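You operate a simulated robot arm through the tools that you are given. There is no shell and no other tool.

You run a simulated robot arm. Do the job below in one go: nothing can be reset, and whatever is moved stays where it is left.

JOB
Spin the orange and the yellow roller in the test cradle and scrap the bent one.
Fine: bent reads 0.5 mm or more and goes on the red seat; the other goes back to its rack seat; leave the other rollers.

Only the result counts: the job must be done as asked and must still hold three seconds after the hand-in. Knocking over, shifting, dropping, spilling or breaking anything else fails it.

ROBOT AND FRAMES
A 7-joint arm with a two-finger parallel gripper, fixed in place. Base frame: the origin is on the floor under the middle of its stand, x ahead of it, y to its left, z up; the work surface is at about z = 860. Units: mm, degrees, N and s.
It reaches about 1479 mm from its shoulder. Its first joint turns from -166.0 to 166.0 degrees. Payload 4.4 kg.
The TCP is the grasp point between the finger pads, 23 mm short of the fingertips. In the tool frame z runs along the fingers and y along their closing line. The gripper opens to 94 mm. The fingers are 38 mm wide and 10 mm thick; the gripper's body (54 by 96 mm) begins 39 mm behind the TCP.
Orientation is that of the tool frame in the base frame, as a unit quaternion [x, y, z, w]. With the fingers straight down and closing along the base's y, the tool's x points along the base's -x, its y along +y and its z along -z.

CONTROLS
- The arm moves only by the tool play_rows. Its argument "deltas" is a list of rows, each a list of 3 entries, a list of its own where there are three numbers: the shift along the base's x, y, z in mm, then the turn, a rotation vector about the base's x, y, z in degrees, then the finger opening in mm, from 0 to 94. In form: [[[x, y, z], [rx, ry, rz], jaw], ...]. A call has 1 to 20 rows; each row is the pose to reach, as a shift and turn from the pose commanded when the call began. Rows are played at 5 a second. More than 50 mm and 8.6 degrees between two rows, or a gripper value outside its range, and nothing of the call is played. Where a pose cannot be reached the arm comes as near as it can. A force on the tool above 40 N (or 10 N above the force at the start of the call, whichever is more), or a blocked arm, ends the call early, and 0.2 s more pass. Each finger travels about 72 mm/s and halts on what it meets, pressing with about 26 N; the grip force reading is that of the motor and also rises with nothing between the fingers. The clock runs only during rows and for 0.2 s after the last one: add rows that repeat a pose to give the fingers time. The reply holds the time, the measured pose of the TCP, the force on the tool along the base axes, the opening and the grip force, in the units named above and with some noise, with the torque about the TCP (base axes, N m) and any sound that the robot's microphone picked up.
- Cameras (640 x 400 px; columns grow to the right, rows downward): "scene" is fixed at [402.2, 500.1, 1520.4]; the picture's right is [-0.72, -0.69, 0.00], its down [-0.42, 0.44, -0.80] and it looks along [0.55, -0.58, -0.60] (base axes); focal length 340 px, centre (320, 200). "wrist" rides on the gripper at [86, 16, -74] in the tool frame; the picture's right is [-0.18, 0.98, 0.00], its down [-0.58, -0.11, -0.81] and it looks along [-0.79, -0.15, 0.59] (tool axes); focal length 243 px, centre (320, 200). There is no depth. A picture from a camera that has moved, and an enlarged one, comes with that camera's place and axes in the base frame and with its lens.
- grab_frame(camera): a new picture of that camera. The clock stands still meanwhile.
- close_up(camera, box): a new picture of the part [left, top, right, bottom] of that camera's present view, enlarged. The clock stands still meanwhile.
- job_done(): hands the job in; it is judged then, once.

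Places have to be worked out from the pictures, the camera data and where the tool is seen. Open the gripper and draw the arm clear of the work before you hand the job in, unless the task says otherwise.

The tools are called after "Emit:" as a command line: name --argument value ..., lists and objects as JSON in quotes. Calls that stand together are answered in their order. play_rows: Moves the arm, as the interface text tells. Its arguments: {"type":"object","properties":{"deltas":{"type":"array","items":{"type":"array"}}},"required":["deltas"]} The other tools are called the same way: grab_frame (camera) takes a picture; close_up (camera, box) takes an enlarged picture of a part of a camera's view; job_done () hands the job in.

At the start:

```text
clock: 0.0
ee_pos: [693.4, 212.2, 1218.2]
orientation: [0.0, 1.0, 0.0, 0.0]
force: [-0.5, -1.5, -1.0]
ft_torque: [0.01, -0.02, 0.03]
width: 93.8
gripper_force: 0.1
```

scene: 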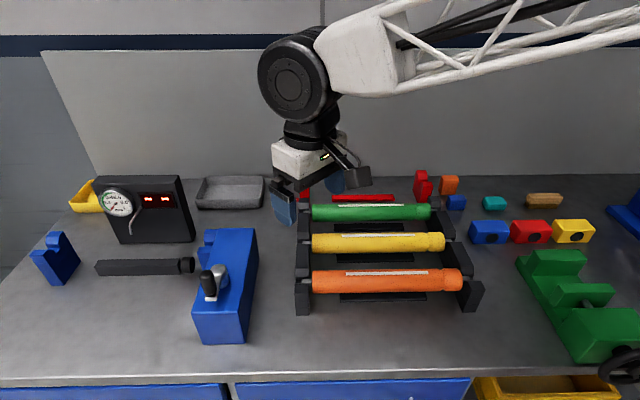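
wrist: 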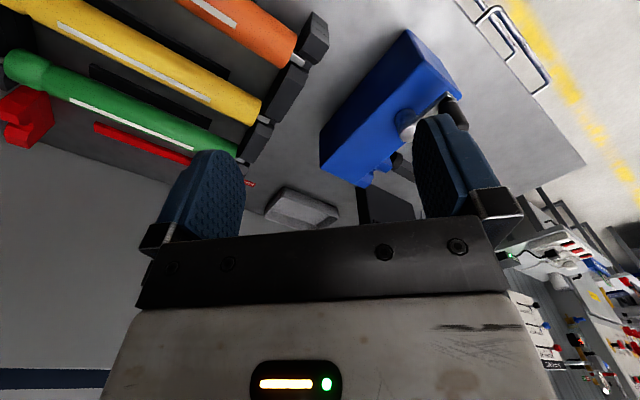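

I start by looking closely at the scene: the rack with the rollers, the cradle with the dial, and the red seat.

Emit:
close_up --camera "scene" --box '[20, 160, 280, 350]'

Emit:
close_up --camera "scene" --box '[270, 160, 500, 330]'

Emit:
close_up --camera "scene" --box '[400, 160, 640, 400]'

Emit:
grab_frame --camera "wrist"

```text
2.11 times, centred on (150, 255) of scene
camera zoom: at [402.2, 500.1, 1520.4], right [-0.72, -0.69, 0.0], down [-0.42, 0.44, -0.8], along [0.55, -0.58, -0.6], focal length 717 px, centre (678, 84)
```

zoom: 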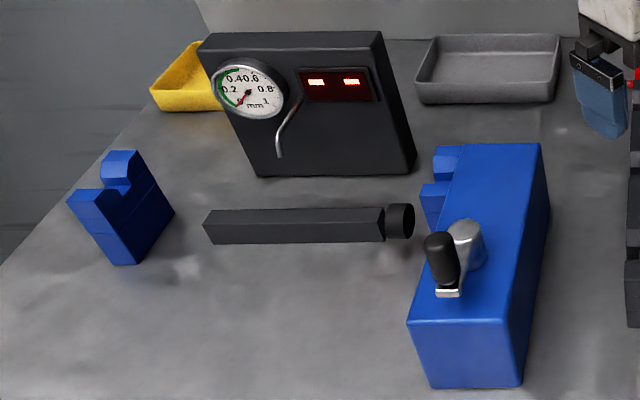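

```text
2.35 times, centred on (385, 245) of scene
camera zoom: at [402.2, 500.1, 1520.4], right [-0.72, -0.69, 0.0], down [-0.42, 0.44, -0.8], along [0.55, -0.58, -0.6], focal length 801 px, centre (167, 94)
```

zoom: 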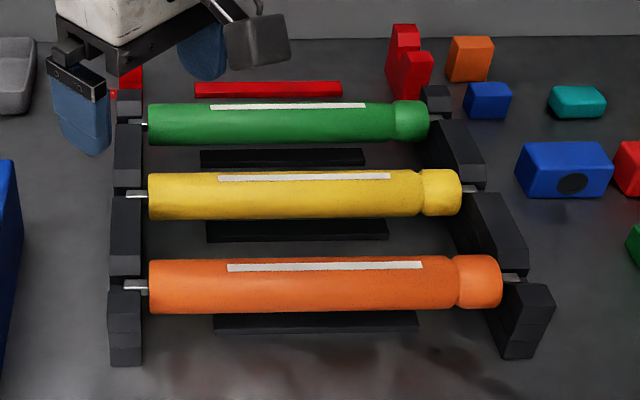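

```text
1.67 times, centred on (520, 280) of scene
camera zoom: at [402.2, 500.1, 1520.4], right [-0.72, -0.69, 0.0], down [-0.42, 0.44, -0.8], along [0.55, -0.58, -0.6], focal length 568 px, centre (-13, 67)
```

zoom: 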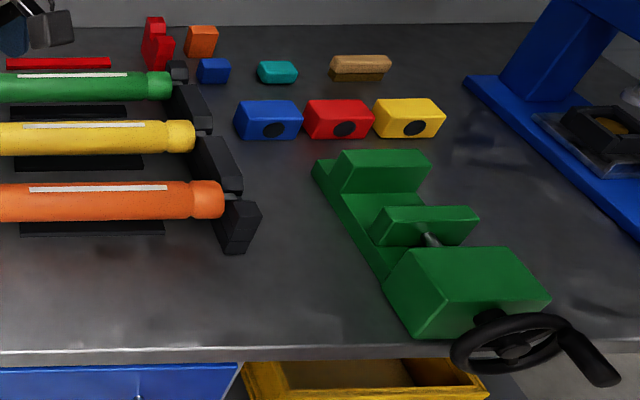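

```text
taken
camera wrist: at [607.0, 228.2, 1292.3], right [0.18, 0.98, 0.0], down [0.58, -0.11, 0.81], along [0.79, -0.15, -0.59], focal length 243 px, centre (320, 200)
```

wrist: 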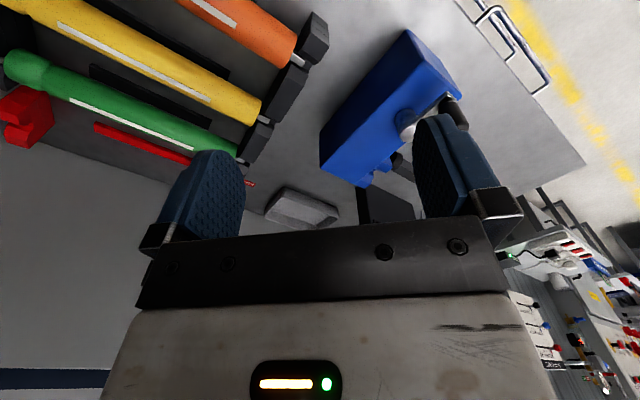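

The rack rollers run along about the (-0.7,-0.7) direction, and the cradle (blue posts, crank housing, dial) lies at larger x,y. I lift slightly, turn the hand 45° about z and move so the wrist camera sees the cradle.

Emit:
play_rows --deltas '[[[20, 5, 20], [0, 0, 7.5], 94], [[50, 10, 40], [0, 0, 15], 94], [[80, 20, 60], [0, 0, 22.5], 94], [[105, 25, 70], [0, 0, 30], 94], [[130, 30, 80], [0, 0, 37.5], 94], [[155, 38, 80], [0, 0, 45], 94], [[155, 38, 80], [0, 0, 45], 94]]'

Emit:
grab_frame --camera "wrist"

Emit:
grab_frame --camera "scene"

```text
clock: 1.6
ee_pos: [848.9, 248.4, 1296.8]
orientation: [-0.384, 0.923, 0.0, 0.0]
force: [1.3, -1.0, -0.3]
ft_torque: [-0.01, -0.03, 0.0]
width: 94.0
gripper_force: 0.1
```

```text
taken
camera wrist: at [775.7, 199.3, 1372.1], right [-0.57, 0.82, 0.0], down [0.49, 0.33, 0.81], along [0.67, 0.46, -0.59], focal length 243 px, centre (320, 200)
```

wrist: 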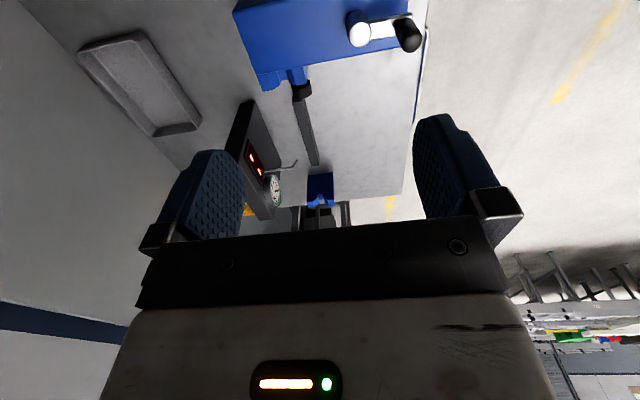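

```text
taken
```

scene: 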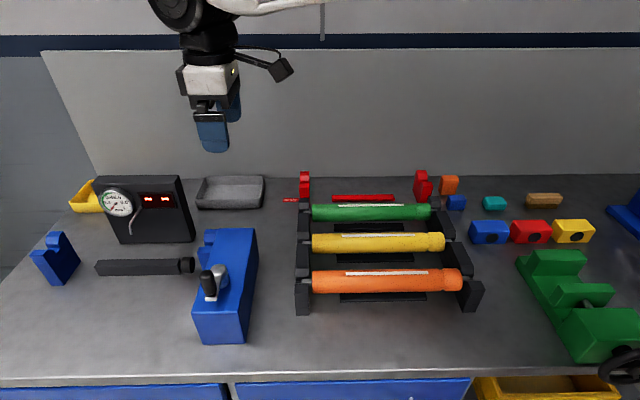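

The hand now sees the cradle from the housing end; I enlarge that part and the red seat and dial in the scene view.

Emit:
close_up --camera "wrist" --box '[220, 0, 430, 220]'

Emit:
close_up --camera "scene" --box '[80, 170, 200, 250]'

Emit:
close_up --camera "scene" --box '[280, 160, 440, 260]'

Emit:
close_up --camera "scene" --box '[180, 215, 270, 350]'

Emit:
close_up --camera "scene" --box '[20, 220, 110, 300]'

```text
1.82 times, centred on (325, 110) of wrist
camera zoom: at [775.7, 199.3, 1372.1], right [-0.57, 0.82, 0.0], down [0.49, 0.33, 0.81], along [0.67, 0.46, -0.59], focal length 441 px, centre (311, 364)
```

zoom: 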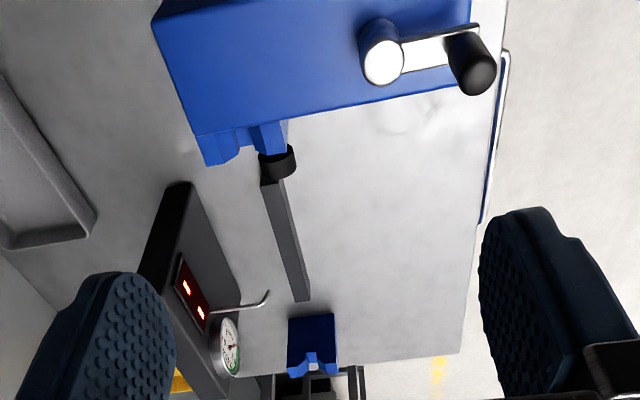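

```text
5.00 times, centred on (140, 210) of scene
camera zoom: at [402.2, 500.1, 1520.4], right [-0.72, -0.69, 0.0], down [-0.42, 0.44, -0.8], along [0.55, -0.58, -0.6], focal length 1702 px, centre (1220, 150)
```

zoom: 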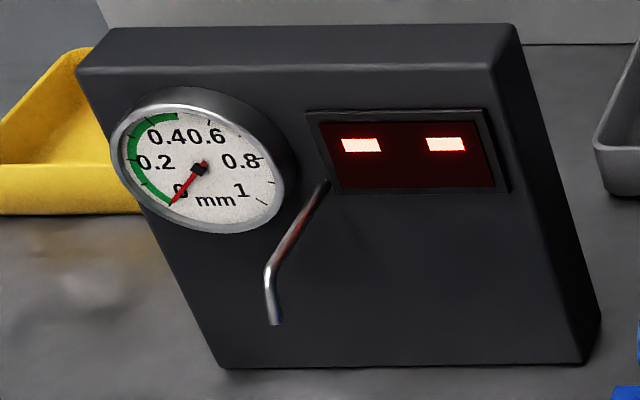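

```text
4.00 times, centred on (360, 210) of scene
camera zoom: at [402.2, 500.1, 1520.4], right [-0.72, -0.69, 0.0], down [-0.42, 0.44, -0.8], along [0.55, -0.58, -0.6], focal length 1362 px, centre (160, 160)
```

zoom: 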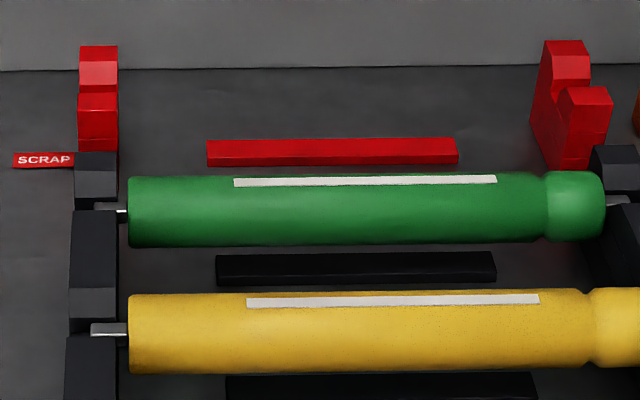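

```text
2.96 times, centred on (225, 282) of scene
camera zoom: at [402.2, 500.1, 1520.4], right [-0.72, -0.69, 0.0], down [-0.42, 0.44, -0.8], along [0.55, -0.58, -0.6], focal length 1009 px, centre (602, -44)
```

zoom: 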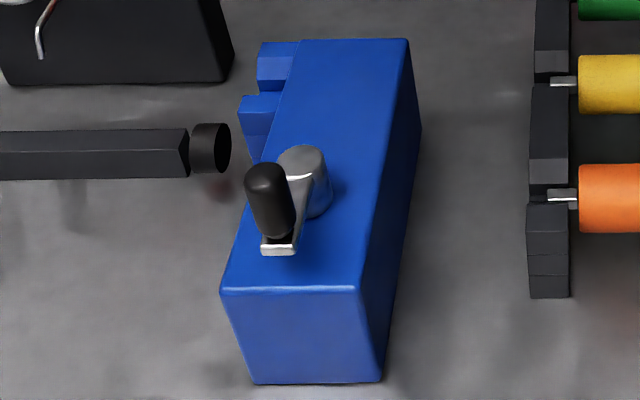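

```text
5.00 times, centred on (65, 260) of scene
camera zoom: at [402.2, 500.1, 1520.4], right [-0.72, -0.69, 0.0], down [-0.42, 0.44, -0.8], along [0.55, -0.58, -0.6], focal length 1702 px, centre (1595, -100)
```

zoom: 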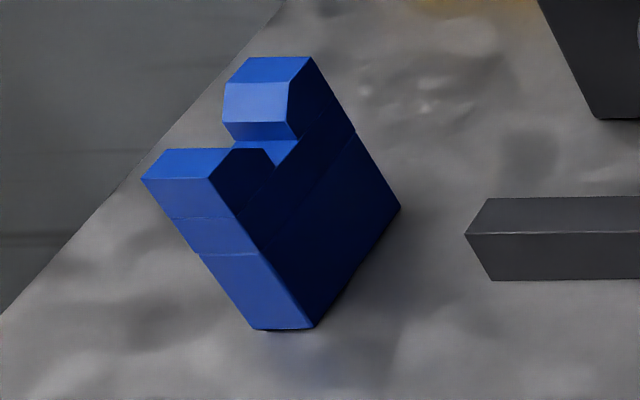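

Both rack and cradle sit at 45°. I estimate the orange roller's centre near (628, 56, 948) and the cradle's near (1128, 394, 948). The gauge probe is at mid-length, so I'll grip about 45 mm toward the head end. I move above the orange roller to check.

Emit:
play_rows --deltas '[[[-28, -25, -19], [0, 0, 0], 94], [[-56, -50, -38], [0, 0, 0], 94], [[-84, -75, -57], [0, 0, 0], 94], [[-112, -100, -76], [0, 0, 0], 94], [[-140, -125, -95], [0, 0, 0], 94], [[-168, -150, -114], [0, 0, 0], 94], [[-196, -176, -133], [0, 0, 0], 94], [[-224, -201, -152], [0, 0, 0], 94], [[-252, -226, -168], [0, 0, 0], 94], [[-252, -226, -168], [0, 0, 0], 94]]'

Emit:
grab_frame --camera "wrist"

Emit:
grab_frame --camera "scene"

```text
clock: 3.8
ee_pos: [597.0, 24.1, 1130.3]
orientation: [-0.384, 0.924, 0.0, 0.001]
force: [0.8, -0.1, -0.4]
ft_torque: [-0.01, 0.0, 0.02]
width: 94.2
gripper_force: 0.1
```

```text
taken
camera wrist: at [522.8, -25.7, 1204.8], right [-0.56, 0.83, 0.0], down [0.49, 0.33, 0.81], along [0.67, 0.46, -0.59], focal length 243 px, centre (320, 200)
```

wrist: 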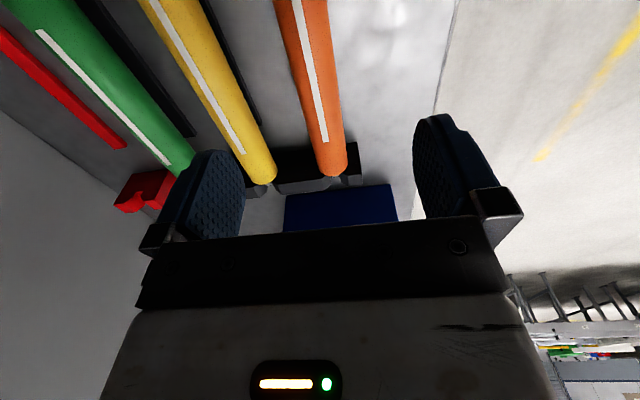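

```text
taken
```

scene: 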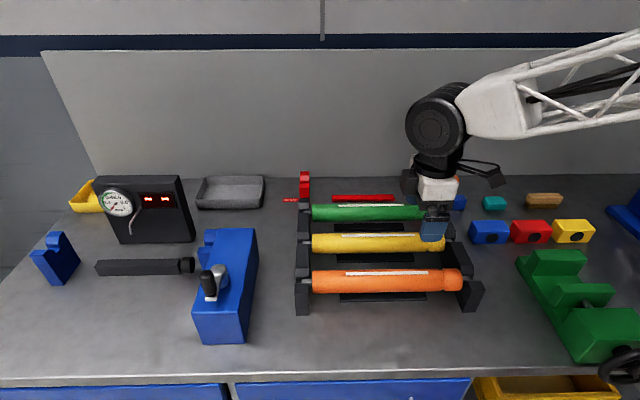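

The roller shows as slightly off the jaw midline, so I enlarge the wrist view to measure its offset accurately before lowering.

Emit:
close_up --camera "wrist" --box '[120, 0, 440, 200]'

Emit:
close_up --camera "scene" --box '[280, 180, 500, 320]'

```text
2.00 times, centred on (280, 100) of wrist
camera zoom: at [522.8, -25.7, 1204.8], right [-0.56, 0.83, 0.0], down [0.49, 0.33, 0.81], along [0.67, 0.46, -0.59], focal length 485 px, centre (400, 400)
```

zoom: 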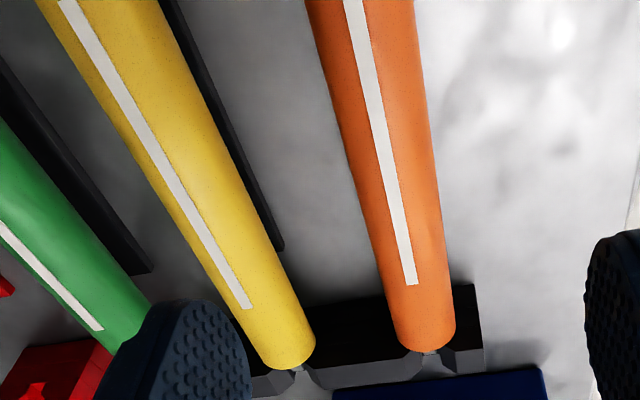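

```text
2.86 times, centred on (390, 250) of scene
camera zoom: at [402.2, 500.1, 1520.4], right [-0.72, -0.69, 0.0], down [-0.42, 0.44, -0.8], along [0.55, -0.58, -0.6], focal length 973 px, centre (120, 57)
```

zoom: 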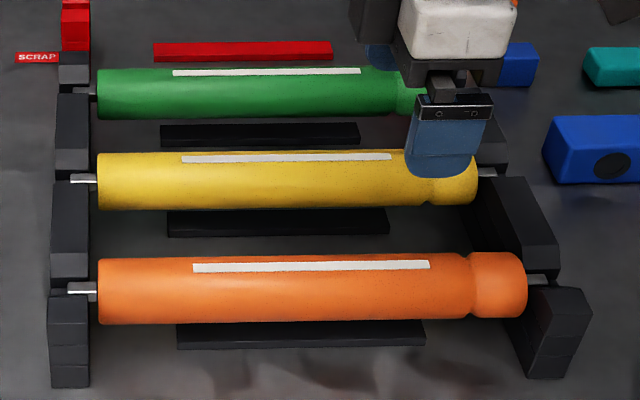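

Different cues disagree by a few mm on the roller's height, so I shift about 9 mm across the axis, lower to z≈1040 (tips still well clear) and measure again for a second viewpoint.

Emit:
play_rows --deltas '[[[3, -3, -30], [0, 0, 0], 94], [[6, -6, -60], [0, 0, 0], 94], [[6, -6, -90], [0, 0, 0], 94], [[6, -6, -90], [0, 0, 0], 94]]'

Emit:
close_up --camera "wrist" --box '[120, 0, 440, 200]'

Emit:
close_up --camera "scene" --box '[280, 180, 500, 320]'

```text
clock: 4.8
ee_pos: [602.6, 16.6, 1040.4]
orientation: [-0.383, 0.924, 0.001, 0.0]
force: [0.4, -0.8, -0.4]
ft_torque: [0.01, 0.04, 0.0]
width: 94.2
gripper_force: 0.1
```

```text
2.00 times, centred on (280, 100) of wrist
camera zoom: at [529.5, -33.6, 1114.0], right [-0.56, 0.83, 0.0], down [0.49, 0.33, 0.81], along [0.67, 0.46, -0.59], focal length 485 px, centre (400, 400)
```

zoom: 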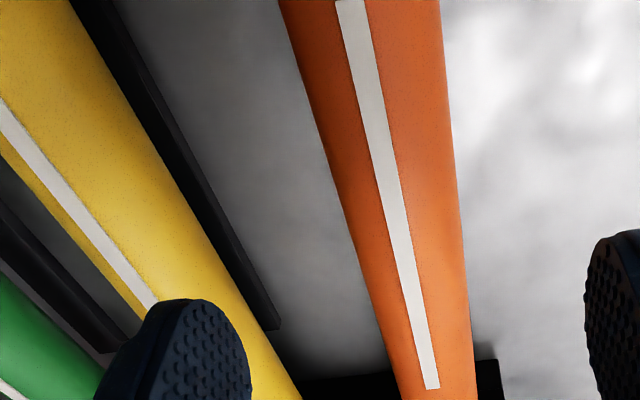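

```text
2.86 times, centred on (390, 250) of scene
camera zoom: at [402.2, 500.1, 1520.4], right [-0.72, -0.69, 0.0], down [-0.42, 0.44, -0.8], along [0.55, -0.58, -0.6], focal length 973 px, centre (120, 57)
```

zoom: 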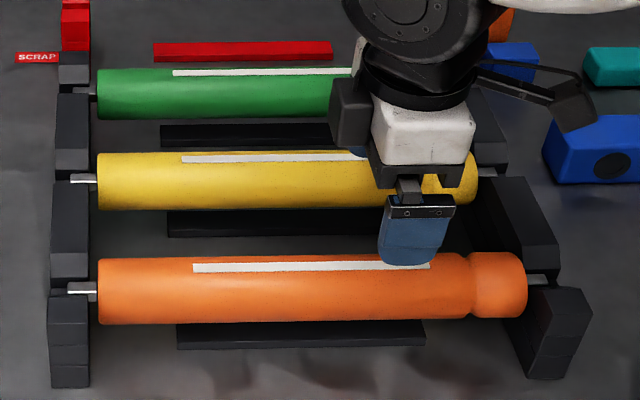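

Triangulating the stripe end from both wrist views puts the roller top at z≈944, its axis at about z≈920, and its line at x−y≈595. I shift another 6 mm across and lower so the fingers straddle the roller, then check centring.

Emit:
play_rows --deltas '[[[4, -7, -10], [0, 0, 0], 94], [[4, -7, -45], [0, 0, 0], 94], [[4, -7, -80], [0, 0, 0], 94], [[4, -7, -80], [0, 0, 0], 94]]'

Emit:
grab_frame --camera "wrist"

Emit:
close_up --camera "scene" --box '[340, 180, 500, 320]'

```text
clock: 5.8
ee_pos: [605.3, 10.2, 957.7]
orientation: [-0.383, 0.924, 0.0, 0.0]
force: [-0.5, 0.2, -0.6]
ft_torque: [0.04, -0.01, 0.0]
width: 94.0
gripper_force: 0.1
```

```text
taken
camera wrist: at [532.7, -39.4, 1032.7], right [-0.56, 0.83, 0.0], down [0.49, 0.33, 0.81], along [0.67, 0.46, -0.59], focal length 243 px, centre (320, 200)
```

wrist: 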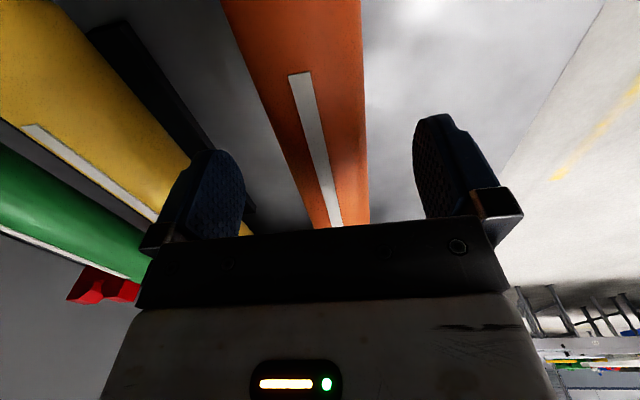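

```text
2.86 times, centred on (420, 250) of scene
camera zoom: at [402.2, 500.1, 1520.4], right [-0.72, -0.69, 0.0], down [-0.42, 0.44, -0.8], along [0.55, -0.58, -0.6], focal length 973 px, centre (34, 57)
```

zoom: 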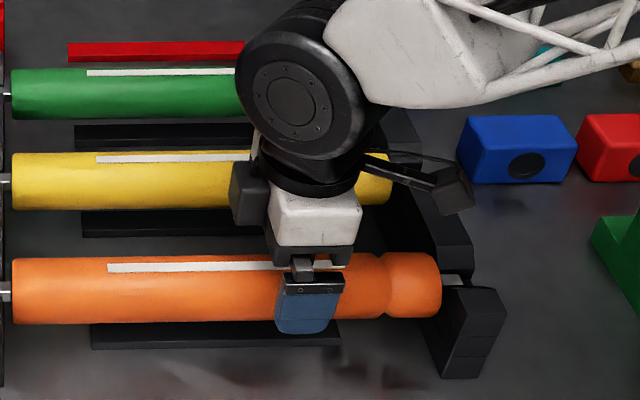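

The roller is centred between the fingers within about 1 mm. I lower to z≈920 and close on it.

Emit:
play_rows --deltas '[[[0, 0, -20], [0, 0, 0], 94], [[0, 0, -40], [0, 0, 0], 94], [[0, 0, -40], [0, 0, 0], 94], [[0, 0, -40], [0, 0, 0], 70], [[0, 0, -40], [0, 0, 0], 56], [[0, 0, -40], [0, 0, 0], 40], [[0, 0, -40], [0, 0, 0], 30], [[0, 0, -40], [0, 0, 0], 30]]'

Emit:
grab_frame --camera "wrist"

Emit:
close_up --camera "scene" --box '[280, 180, 500, 320]'

```text
clock: 7.6
ee_pos: [605.7, 9.0, 919.1]
orientation: [-0.383, 0.924, 0.0, 0.0]
force: [-0.3, 0.1, -0.7]
ft_torque: [0.01, -0.05, 0.39]
width: 49.5
gripper_force: 26.3
```

```text
taken
camera wrist: at [533.7, -40.2, 993.0], right [-0.56, 0.83, 0.0], down [0.49, 0.33, 0.81], along [0.67, 0.46, -0.59], focal length 243 px, centre (320, 200)
```

wrist: 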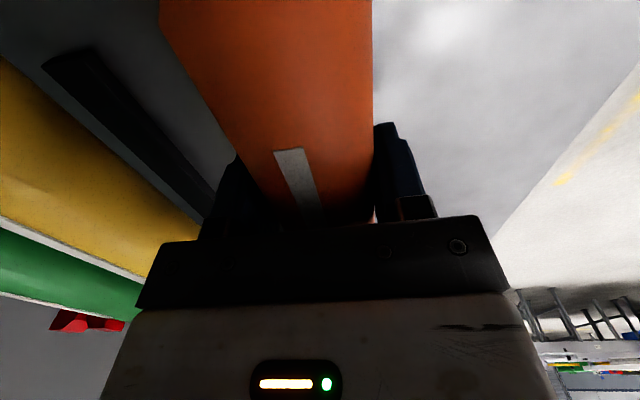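

```text
2.86 times, centred on (390, 250) of scene
camera zoom: at [402.2, 500.1, 1520.4], right [-0.72, -0.69, 0.0], down [-0.42, 0.44, -0.8], along [0.55, -0.58, -0.6], focal length 973 px, centre (120, 57)
```

zoom: 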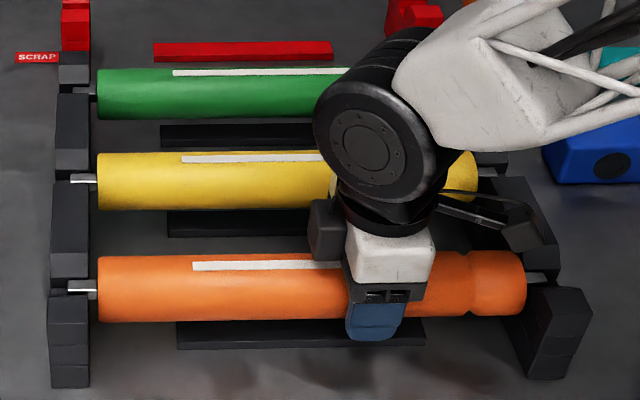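

The grip is on at 49.5 mm. I lift just 8 mm to weigh the roller and check that it stays level.

Emit:
play_rows --deltas '[[[0, 0, 2], [0, 0, 0], 30], [[0, 0, 4], [0, 0, 0], 30], [[0, 0, 6], [0, 0, 0], 30], [[0, 0, 8], [0, 0, 0], 30], [[0, 0, 8], [0, 0, 0], 30]]'

Emit:
close_up --camera "scene" --box '[280, 180, 500, 320]'

```text
clock: 8.8
ee_pos: [606.6, 10.4, 927.7]
orientation: [-0.383, 0.924, 0.0, 0.0]
force: [-0.9, 0.5, -5.4]
ft_torque: [-0.13, 0.14, 0.41]
width: 49.0
gripper_force: 26.3
```

```text
2.86 times, centred on (390, 250) of scene
camera zoom: at [402.2, 500.1, 1520.4], right [-0.72, -0.69, 0.0], down [-0.42, 0.44, -0.8], along [0.55, -0.58, -0.6], focal length 973 px, centre (120, 57)
```

zoom: 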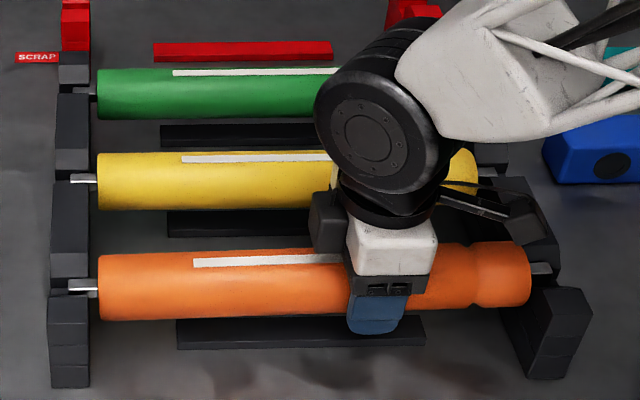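

The roller weighs about 0.5 kg and tilts only about 1°, so the off-centre grip holds. I lift it straight up to z≈1150.

Emit:
play_rows --deltas '[[[0, 0, 15], [0, 0, 0], 30], [[0, 0, 40], [0, 0, 0], 30], [[0, 0, 75], [0, 0, 0], 30], [[0, 0, 115], [0, 0, 0], 30], [[0, 0, 155], [0, 0, 0], 30], [[0, 0, 195], [0, 0, 0], 30], [[0, 0, 215], [0, 0, 0], 30], [[0, 0, 222], [0, 0, 0], 30], [[0, 0, 222], [0, 0, 0], 30]]'

Emit:
grab_frame --camera "scene"

Emit:
grab_frame --camera "wrist"

```text
clock: 10.8
ee_pos: [607.1, 10.1, 1149.4]
orientation: [-0.383, 0.924, 0.0, 0.0]
force: [-1.1, 0.5, -5.2]
ft_torque: [-0.05, 0.11, 0.39]
width: 48.8
gripper_force: 25.8
```

```text
taken
```

scene: 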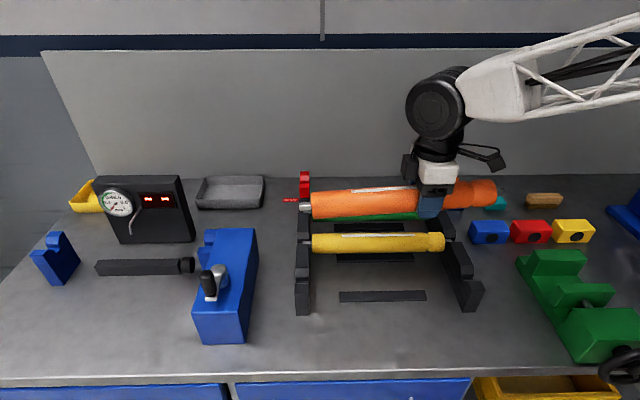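

```text
taken
camera wrist: at [534.1, -40.1, 1223.6], right [-0.56, 0.83, 0.0], down [0.49, 0.33, 0.81], along [0.67, 0.46, -0.59], focal length 243 px, centre (320, 200)
```

wrist: 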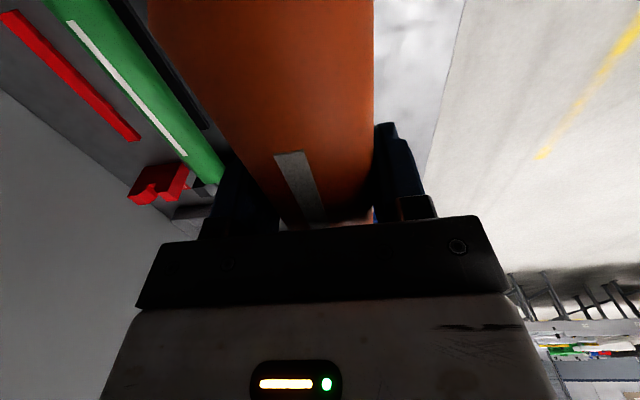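

The roller seems to have tilted a little (left end low). I enlarge to measure it.

Emit:
close_up --camera "scene" --box '[290, 150, 510, 290]'

```text
2.86 times, centred on (400, 220) of scene
camera zoom: at [402.2, 500.1, 1520.4], right [-0.72, -0.69, 0.0], down [-0.42, 0.44, -0.8], along [0.55, -0.58, -0.6], focal length 973 px, centre (91, 143)
```

zoom: 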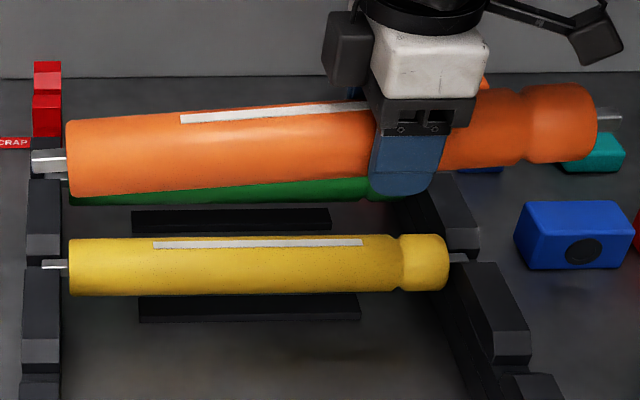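

The roller has sagged about 4° in the grip (left end low). I turn the tool 4° about the closing axis to level it and check whether it creeps further.

Emit:
play_rows --deltas '[[[0, 0, 0], [1.4, -1.4, 0], 30], [[0, 0, 0], [2.8, -2.8, 0], 30], [[0, 0, 0], [2.8, -2.8, 0], 30]]'

Emit:
close_up --camera "scene" --box '[290, 150, 510, 290]'

```text
clock: 11.6
ee_pos: [607.4, 9.7, 1148.7]
orientation: [-0.382, 0.923, 0.013, 0.032]
force: [-1.0, 0.7, -4.8]
ft_torque: [-0.08, 0.12, 0.41]
width: 49.0
gripper_force: 26.3
```

```text
2.86 times, centred on (400, 220) of scene
camera zoom: at [402.2, 500.1, 1520.4], right [-0.72, -0.69, 0.0], down [-0.42, 0.44, -0.8], along [0.55, -0.58, -0.6], focal length 973 px, centre (91, 143)
```

zoom: 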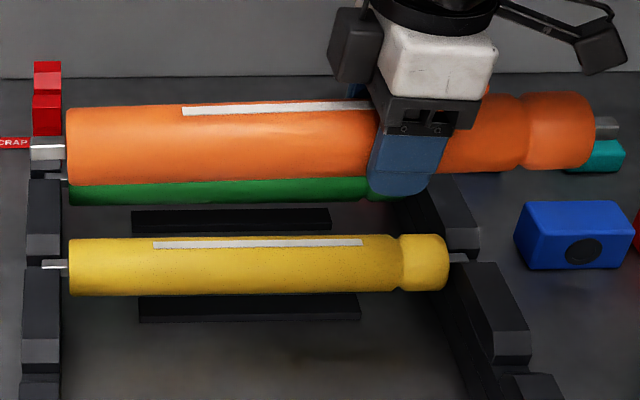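

Nearly level now (about 1.3° left). I wait one second to see whether it is still creeping.

Emit:
play_rows --deltas '[[[0, 0, 0], [0, 0, 0], 30], [[0, 0, 0], [0, 0, 0], 30], [[0, 0, 0], [0, 0, 0], 30], [[0, 0, 0], [0, 0, 0], 30]]'

Emit:
close_up --camera "scene" --box '[290, 150, 510, 290]'

```text
clock: 12.6
ee_pos: [607.7, 10.7, 1150.0]
orientation: [-0.383, 0.923, 0.014, 0.032]
force: [-1.5, -0.2, -5.4]
ft_torque: [-0.12, 0.16, 0.42]
width: 49.2
gripper_force: 26.2
```

```text
2.86 times, centred on (400, 220) of scene
camera zoom: at [402.2, 500.1, 1520.4], right [-0.72, -0.69, 0.0], down [-0.42, 0.44, -0.8], along [0.55, -0.58, -0.6], focal length 973 px, centre (91, 143)
```

zoom: 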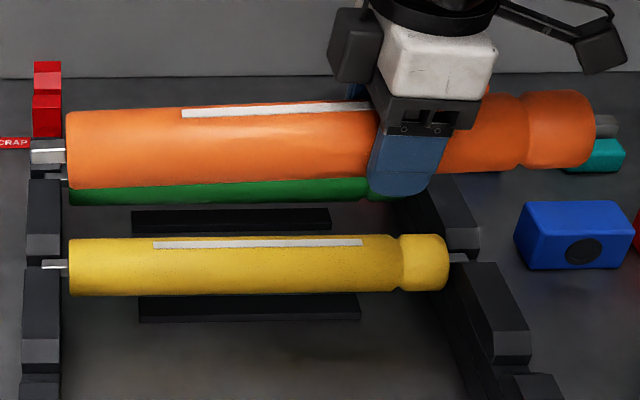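

It creeps only about 0.8°/s, which I can compensate and which the V-seats will level. Before carrying, I zoom in sharply on the cradle's V-posts and on the now empty orange rack seat to compare their geometry.

Emit:
close_up --camera "scene" --box '[28, 226, 88, 290]'

Emit:
close_up --camera "scene" --box '[190, 222, 240, 262]'

Emit:
close_up --camera "scene" --box '[285, 240, 345, 320]'

Emit:
close_up --camera "scene" --box '[430, 220, 500, 320]'

```text
6.25 times, centred on (58, 258) of scene
camera zoom: at [402.2, 500.1, 1520.4], right [-0.72, -0.69, 0.0], down [-0.42, 0.44, -0.8], along [0.55, -0.58, -0.6], focal length 2128 px, centre (1958, -162)
```

zoom: 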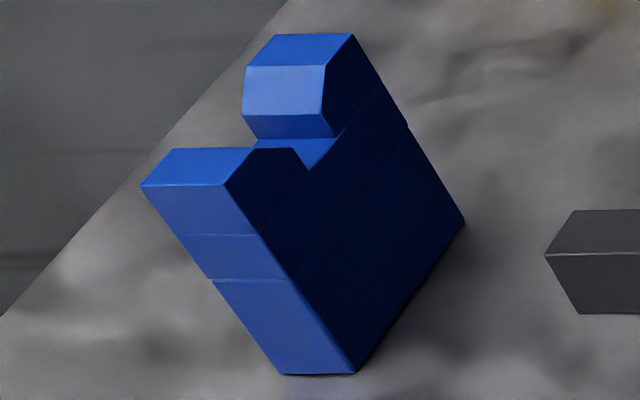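

```text
10.00 times, centred on (215, 242) of scene
camera zoom: at [402.2, 500.1, 1520.4], right [-0.72, -0.69, 0.0], down [-0.42, 0.44, -0.8], along [0.55, -0.58, -0.6], focal length 3405 px, centre (1370, -220)
```

zoom: 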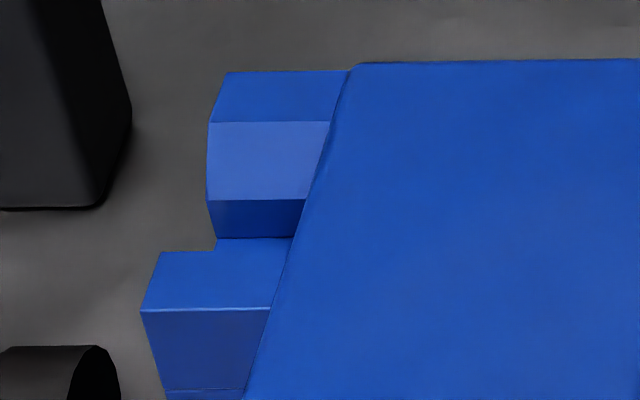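

```text
5.00 times, centred on (315, 280) of scene
camera zoom: at [402.2, 500.1, 1520.4], right [-0.72, -0.69, 0.0], down [-0.42, 0.44, -0.8], along [0.55, -0.58, -0.6], focal length 1702 px, centre (345, -200)
```

zoom: 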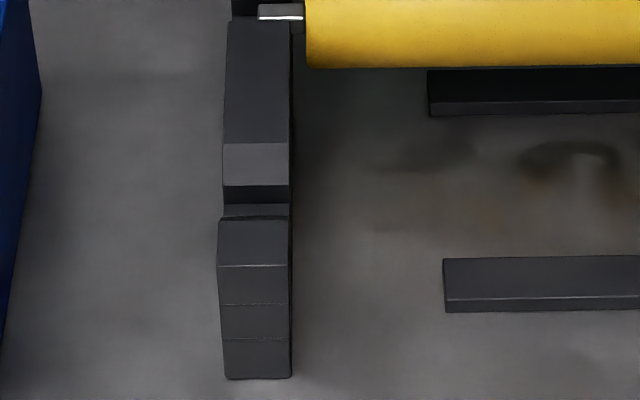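

```text
4.00 times, centred on (465, 270) of scene
camera zoom: at [402.2, 500.1, 1520.4], right [-0.72, -0.69, 0.0], down [-0.42, 0.44, -0.8], along [0.55, -0.58, -0.6], focal length 1362 px, centre (-260, -80)
```

zoom: 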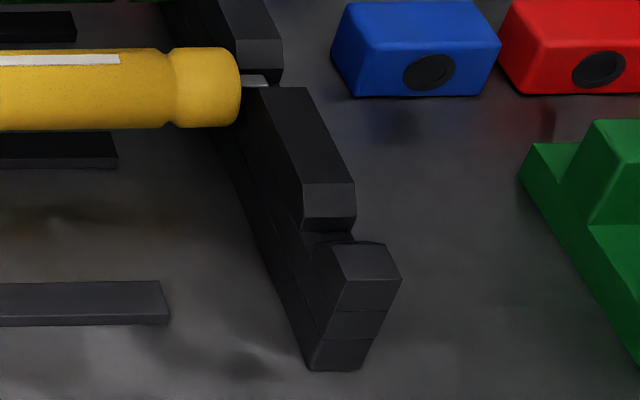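

The rack posts top out at z≈939 and the cradle posts at z≈964, so the cradle seat is about 25 mm higher; its slot is 12-15 mm wide with lead-in chamfers. Relative to the rack seat, the cradle is shifted +837.5 in x+y and +127 in x−y. I carry the roller across at z≈1150, adding tilt to offset the creep.

Emit:
play_rows --deltas '[[[10, 7, 0], [0, 0, 0], 30], [[30, 22, 0], [0.2, -0.2, 0], 30], [[60, 44, 0], [0.4, -0.4, 0], 30], [[96, 71, 0], [0.6, -0.6, 0], 30], [[134, 99, 0], [0.9, -0.9, 0], 30], [[172, 127, 0], [1.2, -1.2, 0], 30], [[210, 155, 0], [1.5, -1.5, 0], 30], [[248, 183, 0], [1.8, -1.8, 0], 30], [[286, 211, 0], [2.0, -2.0, 0], 30], [[324, 239, 0], [2.2, -2.2, 0], 30], [[362, 267, 0], [2.4, -2.4, 0], 30], [[400, 295, 0], [2.6, -2.6, 0], 30], [[434, 320, 0], [2.8, -2.8, 0], 30], [[460, 339, 0], [2.8, -2.8, 0], 30], [[476, 350, 0], [2.8, -2.8, 0], 30], [[482, 355, 0], [2.8, -2.8, 0], 30], [[482, 355, 0], [2.8, -2.8, 0], 30]]'

Emit:
grab_frame --camera "scene"

Emit:
grab_frame --camera "wrist"

```text
clock: 16.2
ee_pos: [1088.6, 366.9, 1149.8]
orientation: [-0.382, 0.922, 0.026, 0.063]
force: [0.2, -0.3, -5.2]
ft_torque: [-0.18, 0.18, -0.08]
width: 49.3
gripper_force: 26.0
```

```text
taken
```

scene: 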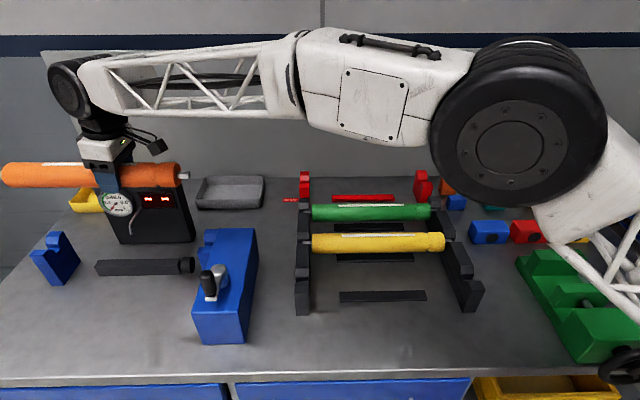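

```text
taken
camera wrist: at [1009.2, 310.8, 1212.0], right [-0.57, 0.82, 0.03], down [0.41, 0.25, 0.88], along [0.72, 0.51, -0.48], focal length 243 px, centre (320, 200)
```

wrist: 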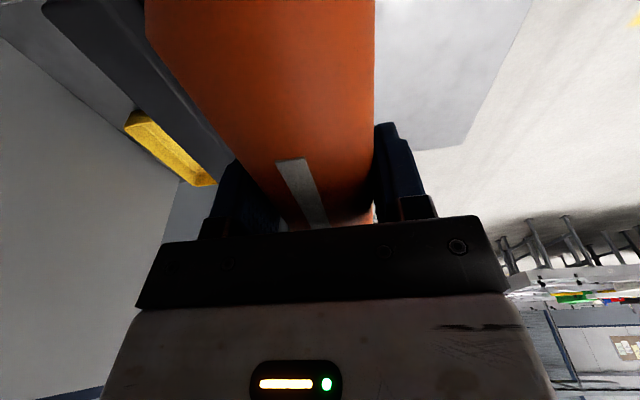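

The roller hangs over the cradle. I zoom in to measure its ends against the posts before lowering.

Emit:
close_up --camera "scene" --box '[0, 130, 220, 300]'

```text
2.35 times, centred on (110, 215) of scene
camera zoom: at [402.2, 500.1, 1520.4], right [-0.72, -0.69, 0.0], down [-0.42, 0.44, -0.8], along [0.55, -0.58, -0.6], focal length 801 px, centre (814, 165)
```

zoom: 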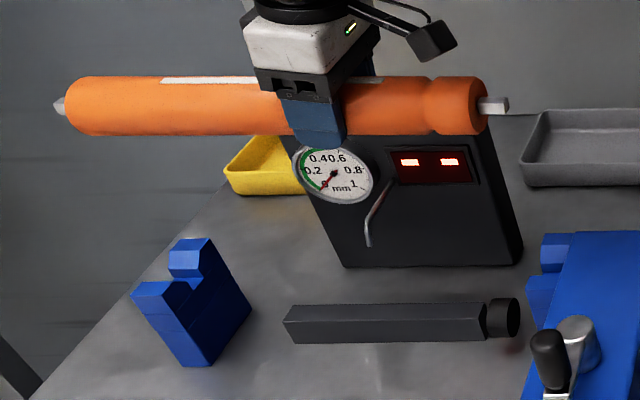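

Level and close to centred (perhaps 3 mm too far toward the left post). I lower to z≈1000, just above the post tops, with a 2 mm correction, and check again.

Emit:
play_rows --deltas '[[[-0.5, -0.5, -15], [0, 0, 0], 30], [[-1, -1, -45], [0, 0, 0], 30], [[-1.5, -1.5, -80], [0, 0, 0], 30], [[-1.5, -1.5, -115], [0, 0, 0], 30], [[-1.5, -1.5, -140], [0, 0, 0], 30], [[-1.5, -1.5, -150], [0, 0, 0], 30], [[-1.5, -1.5, -150], [0, 0, 0], 30]]'

Emit:
close_up --camera "scene" --box '[0, 150, 220, 300]'

Emit:
grab_frame --camera "wrist"

```text
clock: 17.8
ee_pos: [1087.5, 364.1, 1000.7]
orientation: [-0.382, 0.922, 0.027, 0.064]
force: [-0.4, 0.3, -5.3]
ft_torque: [-0.15, 0.18, -0.06]
width: 49.5
gripper_force: 25.6
```

```text
2.67 times, centred on (110, 225) of scene
camera zoom: at [402.2, 500.1, 1520.4], right [-0.72, -0.69, 0.0], down [-0.42, 0.44, -0.8], along [0.55, -0.58, -0.6], focal length 908 px, centre (880, 133)
```

zoom: 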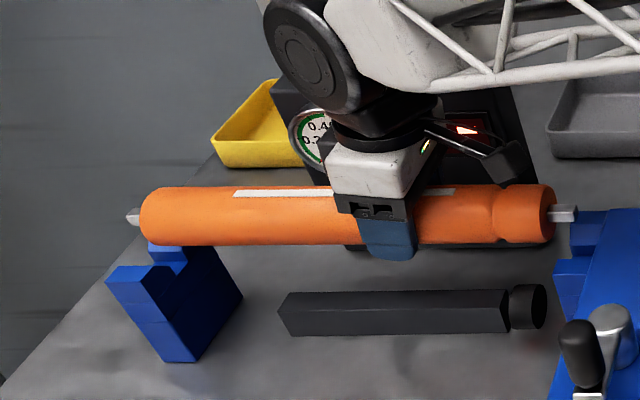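

```text
taken
camera wrist: at [1007.6, 307.6, 1061.9], right [-0.57, 0.82, 0.03], down [0.41, 0.25, 0.88], along [0.72, 0.51, -0.48], focal length 243 px, centre (320, 200)
```

wrist: 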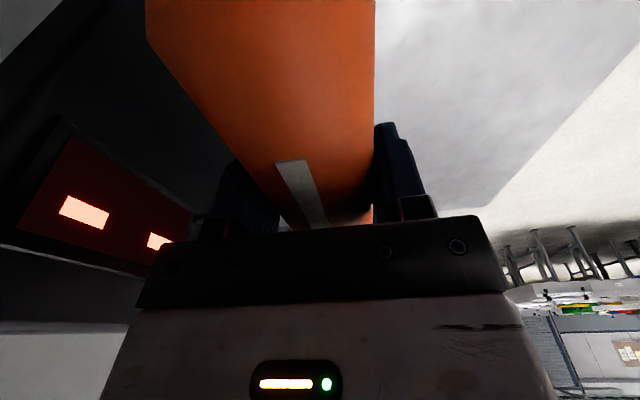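

Centred within about 2 mm and level. I lower slowly toward the seat (expected contact near z≈945), first to z≈951.

Emit:
play_rows --deltas '[[[0.5, 0.5, -12], [0, 0, 0], 30], [[1, 1, -24], [0, 0, 0], 30], [[1, 1, -34], [0, 0, 0], 30], [[1, 1, -42], [0, 0, 0], 30], [[1, 1, -47], [0, 0, 0], 30], [[1, 1, -49], [0, 0, 0], 30], [[1, 1, -49], [0, 0, 0], 30]]'

Emit:
close_up --camera "scene" --box '[0, 170, 220, 300]'

```text
clock: 19.4
ee_pos: [1087.6, 366.0, 951.6]
orientation: [-0.382, 0.922, 0.026, 0.064]
force: [0.1, -0.1, -5.5]
ft_torque: [-0.15, 0.17, 0.06]
width: 49.3
gripper_force: 25.4
```

```text
2.91 times, centred on (110, 235) of scene
camera zoom: at [402.2, 500.1, 1520.4], right [-0.72, -0.69, 0.0], down [-0.42, 0.44, -0.8], along [0.55, -0.58, -0.6], focal length 990 px, centre (931, 98)
```

zoom: 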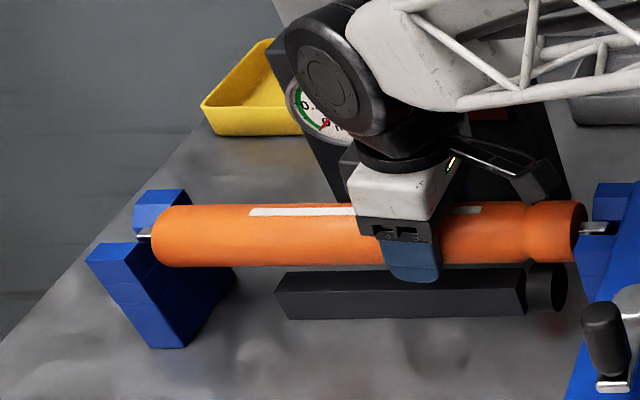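

Both axle ends are entering the slots with no contact force. I go down another 5 mm in 1 mm steps.

Emit:
play_rows --deltas '[[[0, 0, -1], [0, 0, 0], 30], [[0, 0, -2], [0, 0, 0], 30], [[0, 0, -3], [0, 0, 0], 30], [[0, 0, -4], [0, 0, 0], 30], [[0, 0, -5], [0, 0, 0], 30], [[0, 0, -5], [0, 0, 0], 30]]'

Emit:
close_up --camera "scene" --box '[0, 170, 220, 300]'

```text
clock: 20.8
ee_pos: [1088.2, 365.3, 947.0]
orientation: [-0.381, 0.922, 0.027, 0.064]
force: [0.4, -0.2, 1.7]
ft_torque: [0.0, 0.08, 0.3]
width: 49.4
gripper_force: 26.3
```

```text
2.91 times, centred on (110, 235) of scene
camera zoom: at [402.2, 500.1, 1520.4], right [-0.72, -0.69, 0.0], down [-0.42, 0.44, -0.8], along [0.55, -0.58, -0.6], focal length 990 px, centre (931, 98)
```

zoom: 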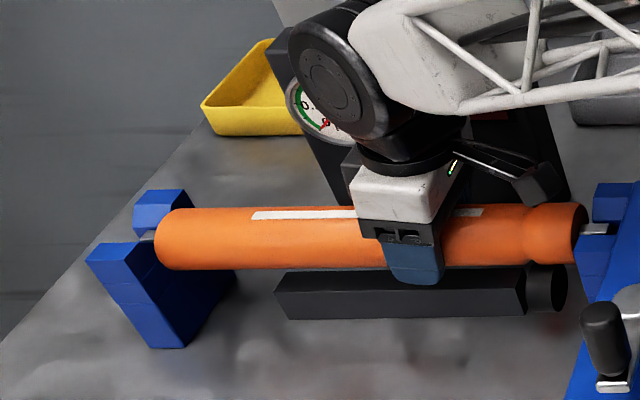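

The roller's weight is now carried by the seats (force z rose from −5.4 to +1.7 N). I open the fingers gently and check that the roller stays.

Emit:
play_rows --deltas '[[[0, 0, 0], [0, 0, 0], 52], [[0, 0, 0], [0, 0, 0], 60], [[0, 0, 0], [0, 0, 0], 70], [[0, 0, 0], [0, 0, 0], 80], [[0, 0, 0], [0, 0, 0], 80]]'

Emit:
close_up --camera "scene" --box '[0, 170, 220, 300]'

Emit:
grab_frame --camera "wrist"

```text
clock: 22.0
ee_pos: [1089.6, 365.5, 946.6]
orientation: [-0.382, 0.922, 0.027, 0.064]
force: [0.0, -0.1, -0.4]
ft_torque: [0.01, -0.01, 0.03]
width: 79.8
gripper_force: 0.0
```

```text
2.91 times, centred on (110, 235) of scene
camera zoom: at [402.2, 500.1, 1520.4], right [-0.72, -0.69, 0.0], down [-0.42, 0.44, -0.8], along [0.55, -0.58, -0.6], focal length 990 px, centre (931, 98)
```

zoom: 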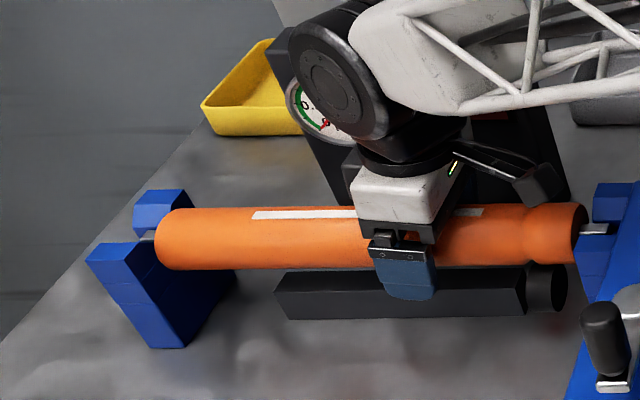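

```text
taken
camera wrist: at [1009.2, 309.0, 1008.1], right [-0.57, 0.82, 0.03], down [0.41, 0.25, 0.88], along [0.72, 0.51, -0.48], focal length 243 px, centre (320, 200)
```

wrist: 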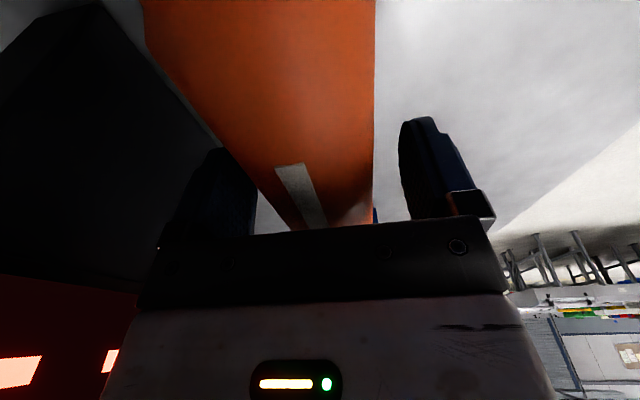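

The roller sits free in the cradle. I rise straight up and restore the upright tool.

Emit:
play_rows --deltas '[[[0, 0, 20], [0, 0, 0], 80], [[0, 0, 55], [0, 0, 0], 80], [[0, 0, 95], [-1.4, 1.4, 0], 80], [[0, 0, 135], [-2.8, 2.8, 0], 80], [[0, 0, 170], [-4.2, 4.2, 0], 80], [[0, 0, 200], [-5.6, 5.6, 0], 80], [[0, 0, 200], [-5.6, 5.6, 0], 80]]'

Emit:
close_up --camera "scene" --box '[20, 165, 260, 345]'

Emit:
grab_frame --camera "wrist"

```text
clock: 23.6
ee_pos: [1086.5, 364.4, 1147.3]
orientation: [-0.383, 0.924, 0.0, -0.001]
force: [-0.2, 0.6, -0.5]
ft_torque: [0.0, -0.02, 0.02]
width: 80.2
gripper_force: 0.0
```

```text
2.22 times, centred on (140, 255) of scene
camera zoom: at [402.2, 500.1, 1520.4], right [-0.72, -0.69, 0.0], down [-0.42, 0.44, -0.8], along [0.55, -0.58, -0.6], focal length 757 px, centre (720, 78)
```

zoom: 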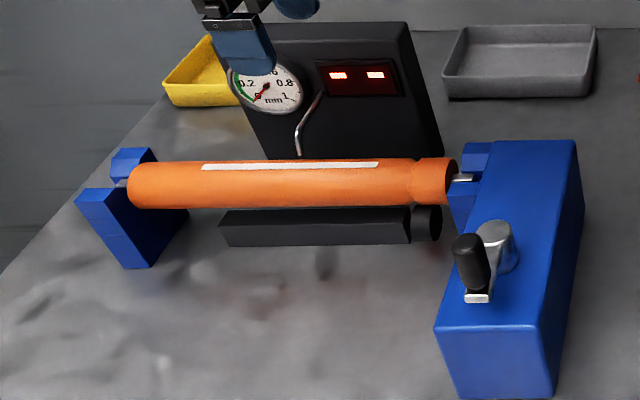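

```text
taken
camera wrist: at [1013.8, 314.8, 1221.6], right [-0.56, 0.83, 0.0], down [0.49, 0.33, 0.81], along [0.67, 0.46, -0.59], focal length 243 px, centre (320, 200)
```

wrist: 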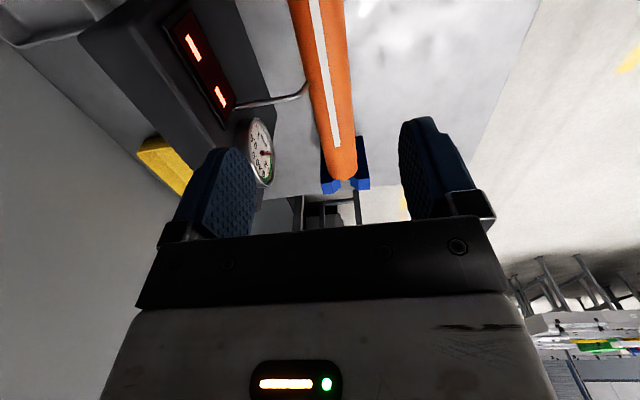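

Seated well; display still shows dashes. Now the crank: I zoom on it in the scene and measure the handle and hub.

Emit:
close_up --camera "scene" --box '[185, 245, 255, 315]'

Emit:
close_up --camera "scene" --box '[95, 180, 185, 240]'

```text
5.71 times, centred on (220, 280) of scene
camera zoom: at [402.2, 500.1, 1520.4], right [-0.72, -0.69, 0.0], down [-0.42, 0.44, -0.8], along [0.55, -0.58, -0.6], focal length 1946 px, centre (891, -257)
```

zoom: 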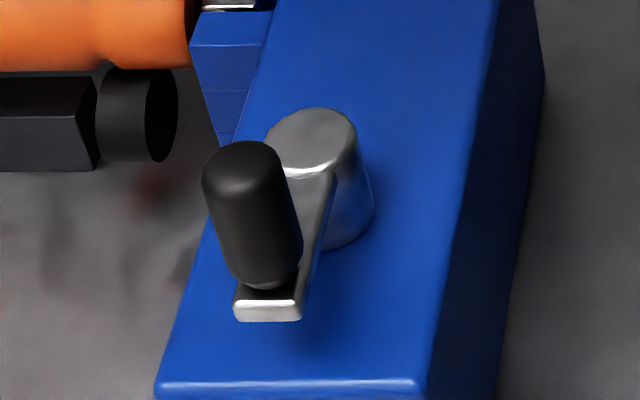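

```text
6.67 times, centred on (140, 210) of scene
camera zoom: at [402.2, 500.1, 1520.4], right [-0.72, -0.69, 0.0], down [-0.42, 0.44, -0.8], along [0.55, -0.58, -0.6], focal length 2270 px, centre (1520, 133)
```

zoom: 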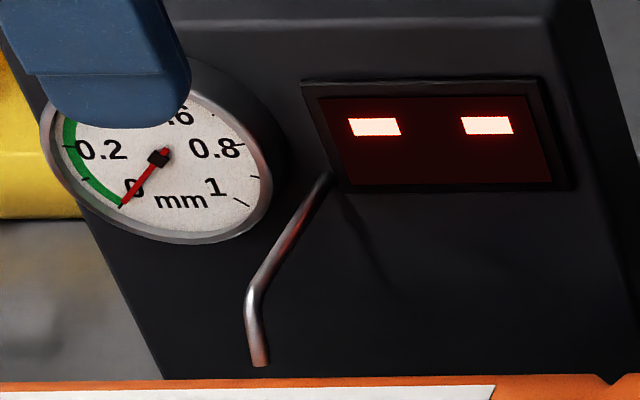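

Handle: top near (814, 353, 1064), about 27 mm thick and 50 mm tall; hub axis near (851, 314), so the crank radius is about 54 mm. I move above the handle with the jaws at 50 mm.

Emit:
play_rows --deltas '[[[-30, -1, 0], [0, 0, 0], 70], [[-72, -3, 0], [0, 0, 0], 60], [[-114, -5, 0], [0, 0, 0], 50], [[-156, -7, 0], [0, 0, 0], 50], [[-198, -9, 0], [0, 0, 0], 50], [[-240, -11, -10], [0, 0, 0], 50], [[-274, -12, -25], [0, 0, 0], 50], [[-274, -12, -25], [0, 0, 0], 50]]'

Emit:
grab_frame --camera "wrist"

Emit:
close_up --camera "scene" --box '[160, 200, 280, 320]'

```text
clock: 25.4
ee_pos: [815.4, 354.1, 1121.5]
orientation: [-0.382, 0.924, 0.0, 0.0]
force: [-0.4, 0.8, 1.2]
ft_torque: [-0.01, 0.0, 0.01]
width: 49.9
gripper_force: 0.0
```

```text
taken
camera wrist: at [743.8, 304.3, 1196.2], right [-0.56, 0.83, 0.0], down [0.49, 0.33, 0.81], along [0.67, 0.46, -0.59], focal length 243 px, centre (320, 200)
```

wrist: 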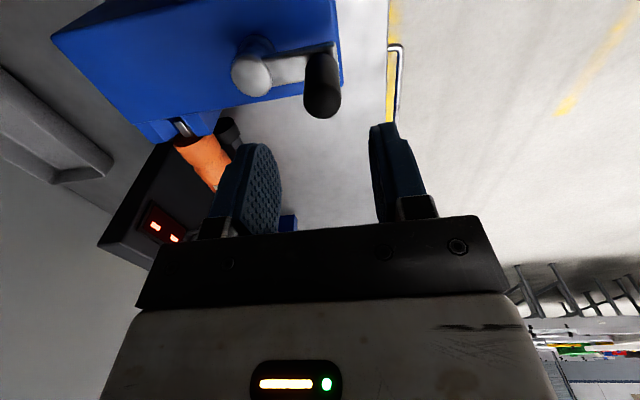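

```text
3.33 times, centred on (220, 260) of scene
camera zoom: at [402.2, 500.1, 1520.4], right [-0.72, -0.69, 0.0], down [-0.42, 0.44, -0.8], along [0.55, -0.58, -0.6], focal length 1135 px, centre (653, 0)
```

zoom: 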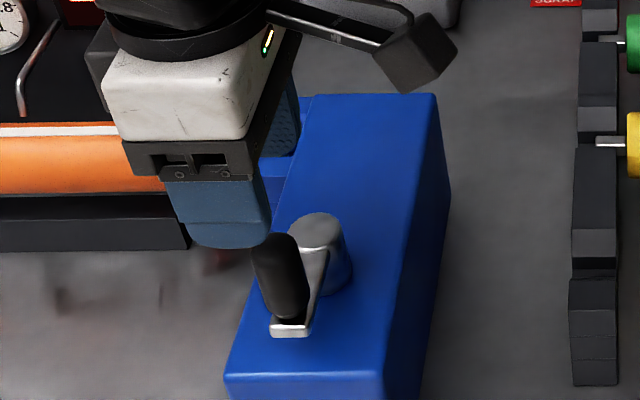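

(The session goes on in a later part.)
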